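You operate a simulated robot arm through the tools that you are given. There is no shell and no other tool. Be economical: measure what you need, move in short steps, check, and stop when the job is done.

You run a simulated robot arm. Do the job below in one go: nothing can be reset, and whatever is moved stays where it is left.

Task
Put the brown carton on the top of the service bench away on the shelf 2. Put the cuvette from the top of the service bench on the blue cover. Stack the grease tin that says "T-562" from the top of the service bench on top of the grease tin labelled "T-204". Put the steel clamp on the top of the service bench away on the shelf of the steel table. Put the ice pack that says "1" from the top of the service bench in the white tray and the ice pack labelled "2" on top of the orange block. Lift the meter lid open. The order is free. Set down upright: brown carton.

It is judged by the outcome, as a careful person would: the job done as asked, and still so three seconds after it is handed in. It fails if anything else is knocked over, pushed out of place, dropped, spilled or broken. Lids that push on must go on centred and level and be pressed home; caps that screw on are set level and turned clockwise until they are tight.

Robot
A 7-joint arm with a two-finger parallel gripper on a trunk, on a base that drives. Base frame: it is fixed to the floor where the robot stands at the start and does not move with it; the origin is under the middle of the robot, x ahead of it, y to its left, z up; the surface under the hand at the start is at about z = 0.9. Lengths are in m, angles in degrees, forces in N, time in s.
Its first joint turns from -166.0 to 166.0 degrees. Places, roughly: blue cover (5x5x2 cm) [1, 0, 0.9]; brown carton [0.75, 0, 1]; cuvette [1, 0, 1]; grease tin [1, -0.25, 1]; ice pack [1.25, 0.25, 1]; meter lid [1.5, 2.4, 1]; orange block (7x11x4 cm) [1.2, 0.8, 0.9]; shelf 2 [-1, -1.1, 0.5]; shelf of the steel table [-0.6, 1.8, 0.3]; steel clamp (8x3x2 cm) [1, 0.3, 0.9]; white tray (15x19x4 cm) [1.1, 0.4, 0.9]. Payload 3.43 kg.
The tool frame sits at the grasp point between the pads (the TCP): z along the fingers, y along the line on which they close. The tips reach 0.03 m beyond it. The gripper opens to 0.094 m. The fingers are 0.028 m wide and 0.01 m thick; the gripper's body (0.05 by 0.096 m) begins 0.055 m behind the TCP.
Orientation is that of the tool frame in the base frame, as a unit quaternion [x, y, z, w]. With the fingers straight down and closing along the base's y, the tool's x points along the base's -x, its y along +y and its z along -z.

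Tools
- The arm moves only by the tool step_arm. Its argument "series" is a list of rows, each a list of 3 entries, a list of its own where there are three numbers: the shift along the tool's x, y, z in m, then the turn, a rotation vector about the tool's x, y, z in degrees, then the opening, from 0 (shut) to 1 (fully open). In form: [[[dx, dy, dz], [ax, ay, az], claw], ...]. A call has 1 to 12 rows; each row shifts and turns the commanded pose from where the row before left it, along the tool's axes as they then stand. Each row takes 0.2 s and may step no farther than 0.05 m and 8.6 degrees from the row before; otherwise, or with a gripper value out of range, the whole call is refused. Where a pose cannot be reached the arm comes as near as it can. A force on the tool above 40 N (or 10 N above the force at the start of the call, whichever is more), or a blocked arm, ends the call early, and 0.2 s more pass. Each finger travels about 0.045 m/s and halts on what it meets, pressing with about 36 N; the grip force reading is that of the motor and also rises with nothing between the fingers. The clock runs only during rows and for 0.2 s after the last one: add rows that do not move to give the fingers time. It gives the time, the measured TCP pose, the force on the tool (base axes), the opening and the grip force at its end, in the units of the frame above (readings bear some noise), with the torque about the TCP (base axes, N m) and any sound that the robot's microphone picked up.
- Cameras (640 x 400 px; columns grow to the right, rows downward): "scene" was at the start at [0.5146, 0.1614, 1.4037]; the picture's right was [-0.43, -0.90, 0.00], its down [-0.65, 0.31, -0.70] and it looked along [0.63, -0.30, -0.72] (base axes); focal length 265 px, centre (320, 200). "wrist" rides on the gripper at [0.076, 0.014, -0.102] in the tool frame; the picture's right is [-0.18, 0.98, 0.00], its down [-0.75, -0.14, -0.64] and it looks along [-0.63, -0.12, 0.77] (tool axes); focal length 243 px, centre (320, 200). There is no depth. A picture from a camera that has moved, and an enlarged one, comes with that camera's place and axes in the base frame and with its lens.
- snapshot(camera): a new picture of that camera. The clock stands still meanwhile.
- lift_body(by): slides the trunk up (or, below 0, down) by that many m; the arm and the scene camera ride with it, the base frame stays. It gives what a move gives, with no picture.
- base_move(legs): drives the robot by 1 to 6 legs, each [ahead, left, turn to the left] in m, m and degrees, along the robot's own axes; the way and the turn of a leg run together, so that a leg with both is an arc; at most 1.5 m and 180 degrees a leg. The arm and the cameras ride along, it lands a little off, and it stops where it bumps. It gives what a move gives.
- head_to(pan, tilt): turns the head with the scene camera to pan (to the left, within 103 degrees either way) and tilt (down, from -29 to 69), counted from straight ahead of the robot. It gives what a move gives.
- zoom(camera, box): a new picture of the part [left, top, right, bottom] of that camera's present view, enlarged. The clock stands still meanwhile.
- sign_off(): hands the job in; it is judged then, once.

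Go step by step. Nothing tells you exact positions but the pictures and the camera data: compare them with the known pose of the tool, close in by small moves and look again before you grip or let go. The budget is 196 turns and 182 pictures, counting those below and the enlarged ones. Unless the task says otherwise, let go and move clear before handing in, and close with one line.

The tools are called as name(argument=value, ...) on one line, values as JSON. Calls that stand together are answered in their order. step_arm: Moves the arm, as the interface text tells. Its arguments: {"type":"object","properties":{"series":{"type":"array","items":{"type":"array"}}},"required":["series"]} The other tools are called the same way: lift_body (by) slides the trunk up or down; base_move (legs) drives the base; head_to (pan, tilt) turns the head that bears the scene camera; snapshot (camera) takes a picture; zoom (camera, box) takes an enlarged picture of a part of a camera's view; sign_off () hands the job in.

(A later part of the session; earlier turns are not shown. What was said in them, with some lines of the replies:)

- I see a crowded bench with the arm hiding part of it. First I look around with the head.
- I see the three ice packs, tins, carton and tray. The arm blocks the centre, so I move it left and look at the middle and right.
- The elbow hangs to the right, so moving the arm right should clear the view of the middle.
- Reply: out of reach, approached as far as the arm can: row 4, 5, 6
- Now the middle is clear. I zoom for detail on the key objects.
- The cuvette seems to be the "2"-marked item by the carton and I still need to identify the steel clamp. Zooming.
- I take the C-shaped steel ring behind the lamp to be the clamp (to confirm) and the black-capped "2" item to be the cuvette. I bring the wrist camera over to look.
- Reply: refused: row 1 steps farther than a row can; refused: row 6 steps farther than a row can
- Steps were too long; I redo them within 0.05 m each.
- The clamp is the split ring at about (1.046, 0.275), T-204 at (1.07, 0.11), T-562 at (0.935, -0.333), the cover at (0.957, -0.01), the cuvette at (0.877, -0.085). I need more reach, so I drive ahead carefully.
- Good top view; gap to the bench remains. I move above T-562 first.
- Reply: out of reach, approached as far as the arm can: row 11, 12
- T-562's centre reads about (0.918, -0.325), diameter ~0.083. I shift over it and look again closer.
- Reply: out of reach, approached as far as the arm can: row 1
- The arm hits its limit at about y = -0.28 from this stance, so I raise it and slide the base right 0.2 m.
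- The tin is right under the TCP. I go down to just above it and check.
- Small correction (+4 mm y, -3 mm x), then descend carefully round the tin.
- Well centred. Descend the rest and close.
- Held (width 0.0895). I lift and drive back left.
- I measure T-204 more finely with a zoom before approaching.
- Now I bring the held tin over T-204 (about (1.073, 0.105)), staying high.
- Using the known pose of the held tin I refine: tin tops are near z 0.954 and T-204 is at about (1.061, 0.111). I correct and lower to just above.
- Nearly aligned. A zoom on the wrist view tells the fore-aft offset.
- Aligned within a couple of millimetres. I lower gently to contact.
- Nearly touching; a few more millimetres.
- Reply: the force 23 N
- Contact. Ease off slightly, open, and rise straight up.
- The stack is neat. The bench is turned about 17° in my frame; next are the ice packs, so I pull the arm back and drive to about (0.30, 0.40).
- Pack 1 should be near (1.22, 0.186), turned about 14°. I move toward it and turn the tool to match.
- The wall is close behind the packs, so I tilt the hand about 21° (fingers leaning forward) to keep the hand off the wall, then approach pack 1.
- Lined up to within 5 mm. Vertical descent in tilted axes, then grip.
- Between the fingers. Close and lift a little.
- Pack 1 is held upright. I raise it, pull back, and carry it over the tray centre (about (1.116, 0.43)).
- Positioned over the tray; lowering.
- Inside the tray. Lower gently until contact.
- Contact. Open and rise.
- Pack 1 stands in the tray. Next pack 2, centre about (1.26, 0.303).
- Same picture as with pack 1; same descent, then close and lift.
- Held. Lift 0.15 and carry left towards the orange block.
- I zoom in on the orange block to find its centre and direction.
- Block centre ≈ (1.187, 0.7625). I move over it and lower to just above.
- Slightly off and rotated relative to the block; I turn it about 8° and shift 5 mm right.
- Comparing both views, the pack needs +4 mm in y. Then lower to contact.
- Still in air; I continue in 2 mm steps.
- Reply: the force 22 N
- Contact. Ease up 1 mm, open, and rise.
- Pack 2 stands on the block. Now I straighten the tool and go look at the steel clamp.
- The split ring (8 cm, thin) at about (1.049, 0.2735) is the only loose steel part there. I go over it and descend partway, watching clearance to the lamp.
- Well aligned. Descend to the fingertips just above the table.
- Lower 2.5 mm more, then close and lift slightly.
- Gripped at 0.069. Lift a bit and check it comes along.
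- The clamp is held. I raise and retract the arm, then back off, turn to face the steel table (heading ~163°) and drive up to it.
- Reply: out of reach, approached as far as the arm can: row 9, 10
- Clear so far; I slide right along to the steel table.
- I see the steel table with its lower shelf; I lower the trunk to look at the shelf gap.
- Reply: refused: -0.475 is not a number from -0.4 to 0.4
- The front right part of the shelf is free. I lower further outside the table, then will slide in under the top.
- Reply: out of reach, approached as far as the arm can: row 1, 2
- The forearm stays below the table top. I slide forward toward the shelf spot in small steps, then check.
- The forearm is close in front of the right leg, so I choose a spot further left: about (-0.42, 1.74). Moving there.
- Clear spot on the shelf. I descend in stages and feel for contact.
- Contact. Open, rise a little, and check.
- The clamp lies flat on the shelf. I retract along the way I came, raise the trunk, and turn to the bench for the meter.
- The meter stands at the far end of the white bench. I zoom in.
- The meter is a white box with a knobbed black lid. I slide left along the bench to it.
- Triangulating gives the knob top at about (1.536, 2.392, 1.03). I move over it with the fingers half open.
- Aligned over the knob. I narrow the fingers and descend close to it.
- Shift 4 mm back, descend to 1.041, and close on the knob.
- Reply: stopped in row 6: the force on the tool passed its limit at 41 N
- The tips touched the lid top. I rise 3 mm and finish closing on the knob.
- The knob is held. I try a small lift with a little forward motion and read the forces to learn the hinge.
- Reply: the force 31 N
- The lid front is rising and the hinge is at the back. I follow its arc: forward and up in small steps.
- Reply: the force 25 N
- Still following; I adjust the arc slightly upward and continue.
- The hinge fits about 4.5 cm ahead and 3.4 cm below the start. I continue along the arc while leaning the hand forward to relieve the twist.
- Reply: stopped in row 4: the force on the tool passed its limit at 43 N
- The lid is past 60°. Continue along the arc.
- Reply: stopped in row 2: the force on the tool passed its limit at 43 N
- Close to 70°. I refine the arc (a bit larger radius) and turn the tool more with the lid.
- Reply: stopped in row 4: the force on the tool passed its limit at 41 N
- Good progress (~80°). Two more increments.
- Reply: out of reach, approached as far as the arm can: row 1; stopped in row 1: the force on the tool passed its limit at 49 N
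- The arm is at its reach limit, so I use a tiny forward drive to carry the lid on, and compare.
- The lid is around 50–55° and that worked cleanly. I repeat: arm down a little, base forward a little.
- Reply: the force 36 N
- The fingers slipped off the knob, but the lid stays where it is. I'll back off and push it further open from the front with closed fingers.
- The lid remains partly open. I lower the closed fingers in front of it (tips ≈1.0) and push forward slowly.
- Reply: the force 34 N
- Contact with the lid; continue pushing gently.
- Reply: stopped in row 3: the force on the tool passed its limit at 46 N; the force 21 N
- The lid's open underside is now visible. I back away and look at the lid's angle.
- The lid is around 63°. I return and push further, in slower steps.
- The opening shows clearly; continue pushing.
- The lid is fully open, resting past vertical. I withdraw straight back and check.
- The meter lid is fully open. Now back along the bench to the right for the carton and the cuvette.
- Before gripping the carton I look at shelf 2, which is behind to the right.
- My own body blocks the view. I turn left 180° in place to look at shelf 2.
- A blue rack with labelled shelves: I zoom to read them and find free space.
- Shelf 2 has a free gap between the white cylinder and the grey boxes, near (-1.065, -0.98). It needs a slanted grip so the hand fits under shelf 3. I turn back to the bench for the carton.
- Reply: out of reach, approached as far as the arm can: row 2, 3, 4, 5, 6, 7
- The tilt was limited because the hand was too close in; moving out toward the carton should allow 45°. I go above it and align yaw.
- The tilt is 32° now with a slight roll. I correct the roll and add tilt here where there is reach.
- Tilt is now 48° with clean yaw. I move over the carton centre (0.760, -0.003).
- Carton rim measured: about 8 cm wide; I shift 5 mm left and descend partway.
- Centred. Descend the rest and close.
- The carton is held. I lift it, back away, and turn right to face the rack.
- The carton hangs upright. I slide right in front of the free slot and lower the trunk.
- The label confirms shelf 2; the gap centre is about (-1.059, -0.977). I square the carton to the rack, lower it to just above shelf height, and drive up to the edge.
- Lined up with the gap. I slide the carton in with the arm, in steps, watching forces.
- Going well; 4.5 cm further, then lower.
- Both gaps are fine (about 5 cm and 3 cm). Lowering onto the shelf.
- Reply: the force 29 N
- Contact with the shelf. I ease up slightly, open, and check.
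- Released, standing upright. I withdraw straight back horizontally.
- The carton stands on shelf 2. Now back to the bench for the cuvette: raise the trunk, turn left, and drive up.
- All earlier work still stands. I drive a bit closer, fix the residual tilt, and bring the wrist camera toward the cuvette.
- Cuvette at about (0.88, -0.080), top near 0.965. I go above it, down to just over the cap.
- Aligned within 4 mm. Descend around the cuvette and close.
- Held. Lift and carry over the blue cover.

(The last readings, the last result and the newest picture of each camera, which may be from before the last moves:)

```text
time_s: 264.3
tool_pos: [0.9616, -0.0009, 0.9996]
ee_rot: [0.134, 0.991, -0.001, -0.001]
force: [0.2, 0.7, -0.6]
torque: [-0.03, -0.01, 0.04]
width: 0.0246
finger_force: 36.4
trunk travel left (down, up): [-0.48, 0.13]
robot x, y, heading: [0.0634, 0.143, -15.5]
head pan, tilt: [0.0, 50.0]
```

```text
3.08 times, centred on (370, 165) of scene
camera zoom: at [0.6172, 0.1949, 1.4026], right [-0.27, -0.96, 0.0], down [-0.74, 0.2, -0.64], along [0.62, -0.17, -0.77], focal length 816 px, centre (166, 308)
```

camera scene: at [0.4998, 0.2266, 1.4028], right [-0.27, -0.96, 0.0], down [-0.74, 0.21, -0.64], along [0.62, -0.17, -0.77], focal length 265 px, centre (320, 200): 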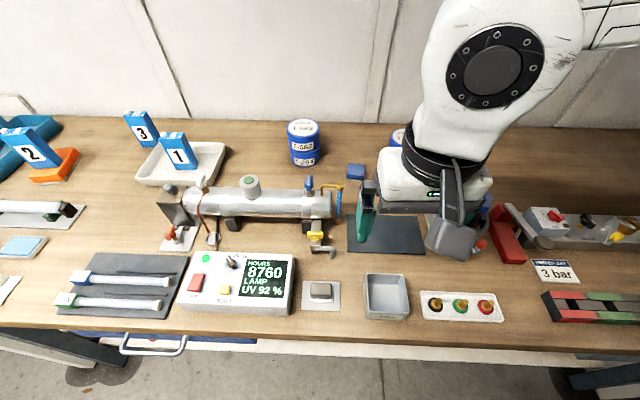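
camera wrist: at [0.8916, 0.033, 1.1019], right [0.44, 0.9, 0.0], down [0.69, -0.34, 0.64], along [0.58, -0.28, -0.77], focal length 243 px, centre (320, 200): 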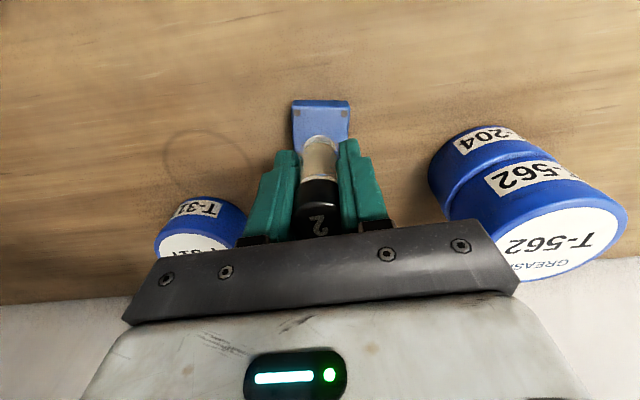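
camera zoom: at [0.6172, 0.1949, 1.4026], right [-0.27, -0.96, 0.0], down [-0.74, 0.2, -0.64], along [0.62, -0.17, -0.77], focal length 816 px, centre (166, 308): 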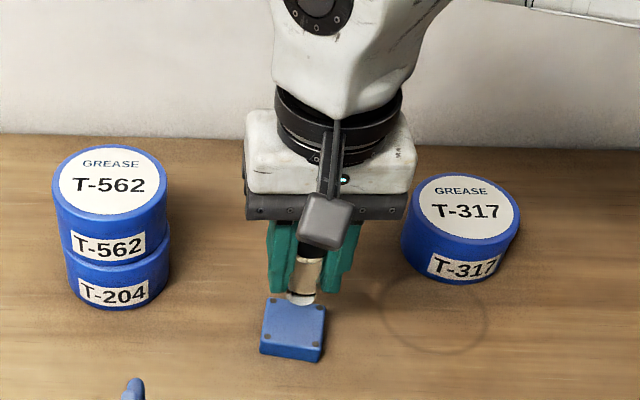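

The cover's centre reads about (0.970, -0.004); I shift 9 mm forward and lower to just above it.

step_arm(series=[[[-0.009, 0, 0], [0, 0, 0], 0.15], [[0, 0, 0.02], [0, 0, 0], 0.15], [[0, 0, 0.01], [0, 0, 0], 0.15], [[0, 0, 0], [0, 0, 0], 0.15]])

zoom(camera="scene", box=[300, 120, 420, 220])

zoom(camera="wrist", box=[240, 80, 400, 200])

```text
time_s: 265.3
tool_pos: [0.9702, -0.0037, 0.9688]
ee_rot: [0.136, 0.991, 0.0, -0.001]
force: [0.5, 0.1, -0.5]
torque: [0.0, -0.05, -0.01]
width: 0.0248
finger_force: 36.4
trunk travel left (down, up): [-0.48, 0.13]
robot x, y, heading: [0.064, 0.148, -15.5]
head pan, tilt: [0.0, 50.0]
```

```text
4.00 times, centred on (360, 170) of scene
camera zoom: at [0.6172, 0.1947, 1.4027], right [-0.27, -0.96, 0.0], down [-0.74, 0.2, -0.64], along [0.62, -0.17, -0.77], focal length 1061 px, centre (160, 320)
```

zoom: 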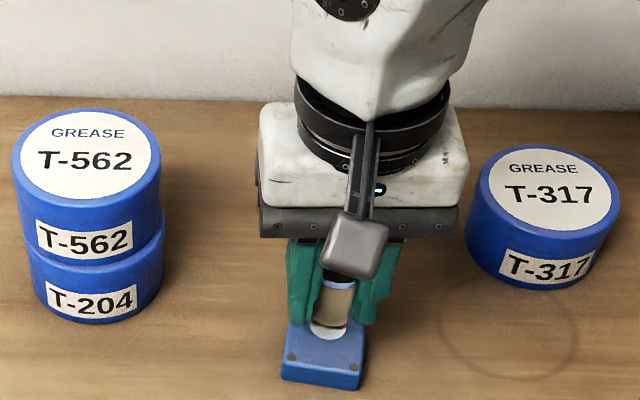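

```text
3.33 times, centred on (320, 140) of wrist
camera zoom: at [0.9001, 0.0296, 1.0714], right [0.44, 0.9, 0.0], down [0.69, -0.34, 0.64], along [0.58, -0.28, -0.77], focal length 809 px, centre (320, 400)
```

zoom: 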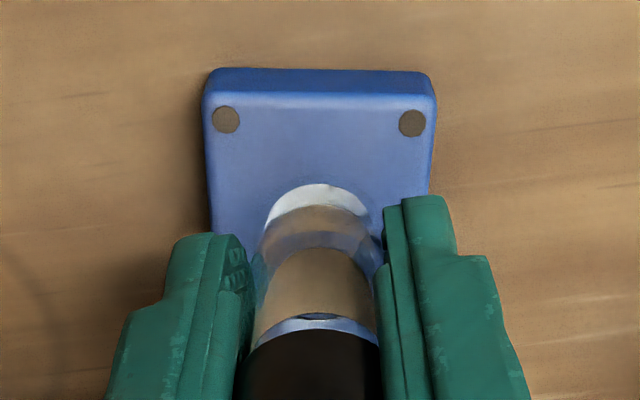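

The cuvette is centred over the cover. Lower gently to contact.

step_arm(series=[[[0, 0, 0.003], [0, 0, 0], 0.15], [[0, 0, 0.002], [0, 0, 0], 0.15], [[0, 0, 0], [0, 0, 0], 0.15]])

```text
time_s: 266.1
tool_pos: [0.9706, -0.0035, 0.9653]
ee_rot: [0.136, 0.991, 0.0, -0.001]
force: [-0.1, -0.1, -0.4]
torque: [0.01, 0.01, -0.01]
width: 0.0248
finger_force: 35.9
trunk travel left (down, up): [-0.48, 0.13]
robot x, y, heading: [0.066, 0.1448, -15.4]
head pan, tilt: [0.0, 50.0]
```

step_arm(series=[[[0, 0, 0.0015], [0, 0, 0], 0.15], [[0, 0, 0.0015], [0, 0, 0], 0.15], [[0, 0, 0], [0, 0, 0], 0.15]])

```text
time_s: 266.9
tool_pos: [0.9712, -0.0033, 0.962]
ee_rot: [0.135, 0.991, -0.001, 0.0]
force: [-0.3, -0.3, 0.0]
torque: [0.0, -0.02, 0.0]
width: 0.0246
finger_force: 37.0
trunk travel left (down, up): [-0.48, 0.13]
robot x, y, heading: [0.066, 0.1483, -15.1]
head pan, tilt: [0.0, 50.0]
```

step_arm(series=[[[0, 0, 0.0015], [0, 0, 0], 0.15], [[0, 0, 0.001], [0, 0, 0], 0.15], [[0, 0, 0], [0, 0, 0], 0.15]])

```text
time_s: 267.7
tool_pos: [0.9709, -0.0044, 0.9599]
ee_rot: [0.135, 0.991, 0.0, -0.001]
force: [0.6, 0.9, -0.8]
torque: [0.01, 0.0, 0.0]
width: 0.0247
finger_force: 35.7
trunk travel left (down, up): [-0.48, 0.13]
robot x, y, heading: [0.0645, 0.145, -15.4]
head pan, tilt: [0.0, 50.0]
```

step_arm(series=[[[0, 0, 0.0015], [0, 0, 0], 0.15], [[0, 0, 0.001], [0, 0, 0], 0.15], [[0, 0, 0], [0, 0, 0], 0.15]])

zoom(camera="scene", box=[330, 150, 400, 220])

```text
time_s: 268.5
tool_pos: [0.9704, -0.0059, 0.9592]
ee_rot: [0.135, 0.991, 0.001, 0.001]
force: [-2.6, -0.3, 24.9]
torque: [-0.03, 0.18, -0.03]
width: 0.0248
finger_force: 36.0
trunk travel left (down, up): [-0.48, 0.13]
robot x, y, heading: [0.0662, 0.1448, -15.5]
head pan, tilt: [0.0, 50.0]
```

```text
5.71 times, centred on (365, 185) of scene
camera zoom: at [0.6161, 0.1949, 1.4034], right [-0.27, -0.96, 0.0], down [-0.74, 0.2, -0.64], along [0.62, -0.17, -0.77], focal length 1516 px, centre (63, 286)
```

zoom: 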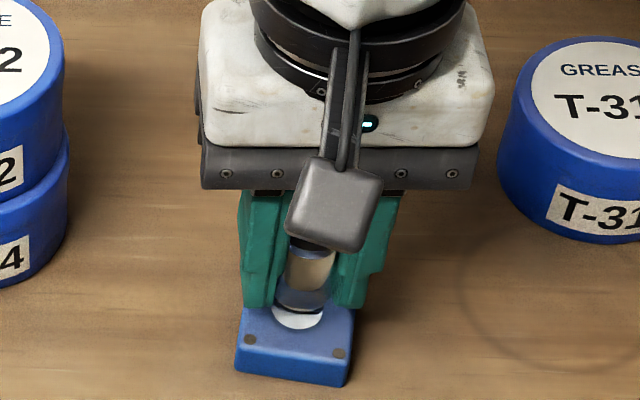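

Contact on the cover. Ease up 1 mm, open gently, and rise straight up.

step_arm(series=[[[0, 0, -0.001], [0, 0, 0], 0.15], [[0, 0, 0], [0, 0, 0], 0.4], [[0, 0, 0], [0, 0, 0], 0.6], [[0, 0, 0], [0, 0, 0], 0.6], [[0, 0, 0], [0, 0, 0], 0.6], [[0, 0, -0.03], [0, 0, 0], 0.6], [[0, 0, -0.05], [0, 0, 0], 0.6], [[0, 0, -0.05], [0, 0, 0], 0.6], [[0.04, 0, -0.02], [0, 0, 0], 0.6], [[0.045, 0, 0], [0, 0, 0], 0.6]])

snapshot(camera="wrist")

zoom(camera="scene", box=[260, 80, 460, 220])

```text
time_s: 270.7
tool_pos: [0.8911, 0.018, 1.107]
ee_rot: [0.135, 0.991, -0.001, -0.001]
force: [-0.3, -0.1, -0.2]
torque: [-0.02, 0.03, 0.04]
width: 0.0565
finger_force: 0.1
trunk travel left (down, up): [-0.48, 0.13]
robot x, y, heading: [0.0661, 0.1458, -15.2]
head pan, tilt: [0.0, 50.0]
```

```text
9 pictures are left
camera wrist: at [0.8207, 0.0524, 1.2095], right [0.44, 0.9, 0.0], down [0.69, -0.34, 0.64], along [0.58, -0.28, -0.77], focal length 243 px, centre (320, 200)
```

wrist: 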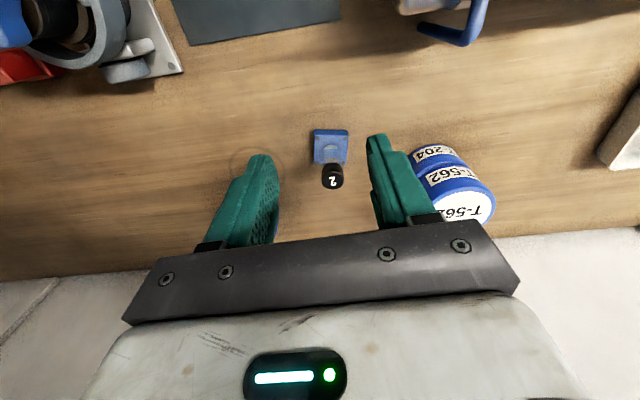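

```text
2.86 times, centred on (360, 150) of scene
camera zoom: at [0.6172, 0.1949, 1.4027], right [-0.27, -0.96, 0.0], down [-0.74, 0.2, -0.64], along [0.62, -0.17, -0.77], focal length 758 px, centre (206, 343)
```

zoom: 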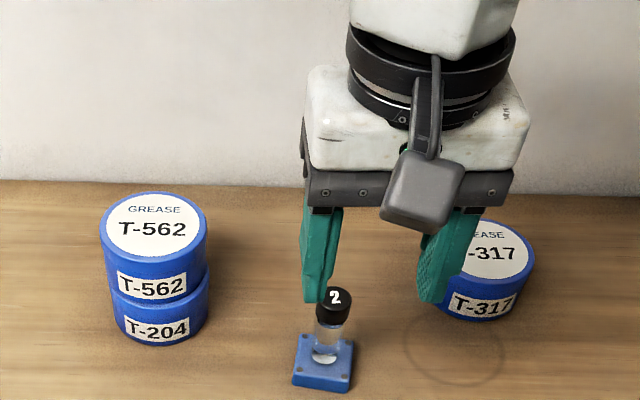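

The cuvette stands on the blue cover. The carton, tins, clamp, ice packs and meter lid were each checked after release, and the gripper is clear, so I hand in.

sign_off()

```text
The job is handed in.
```

I finished every item and handed the job in. The carton is upright on shelf 2 and the cuvette is on the blue cover. Tin T-562 is stacked on T-204, and the steel clamp is on the steel table's shelf. Ice pack 1 is in the white tray, ice pack 2 is on the orange block, and the meter lid is fully open.
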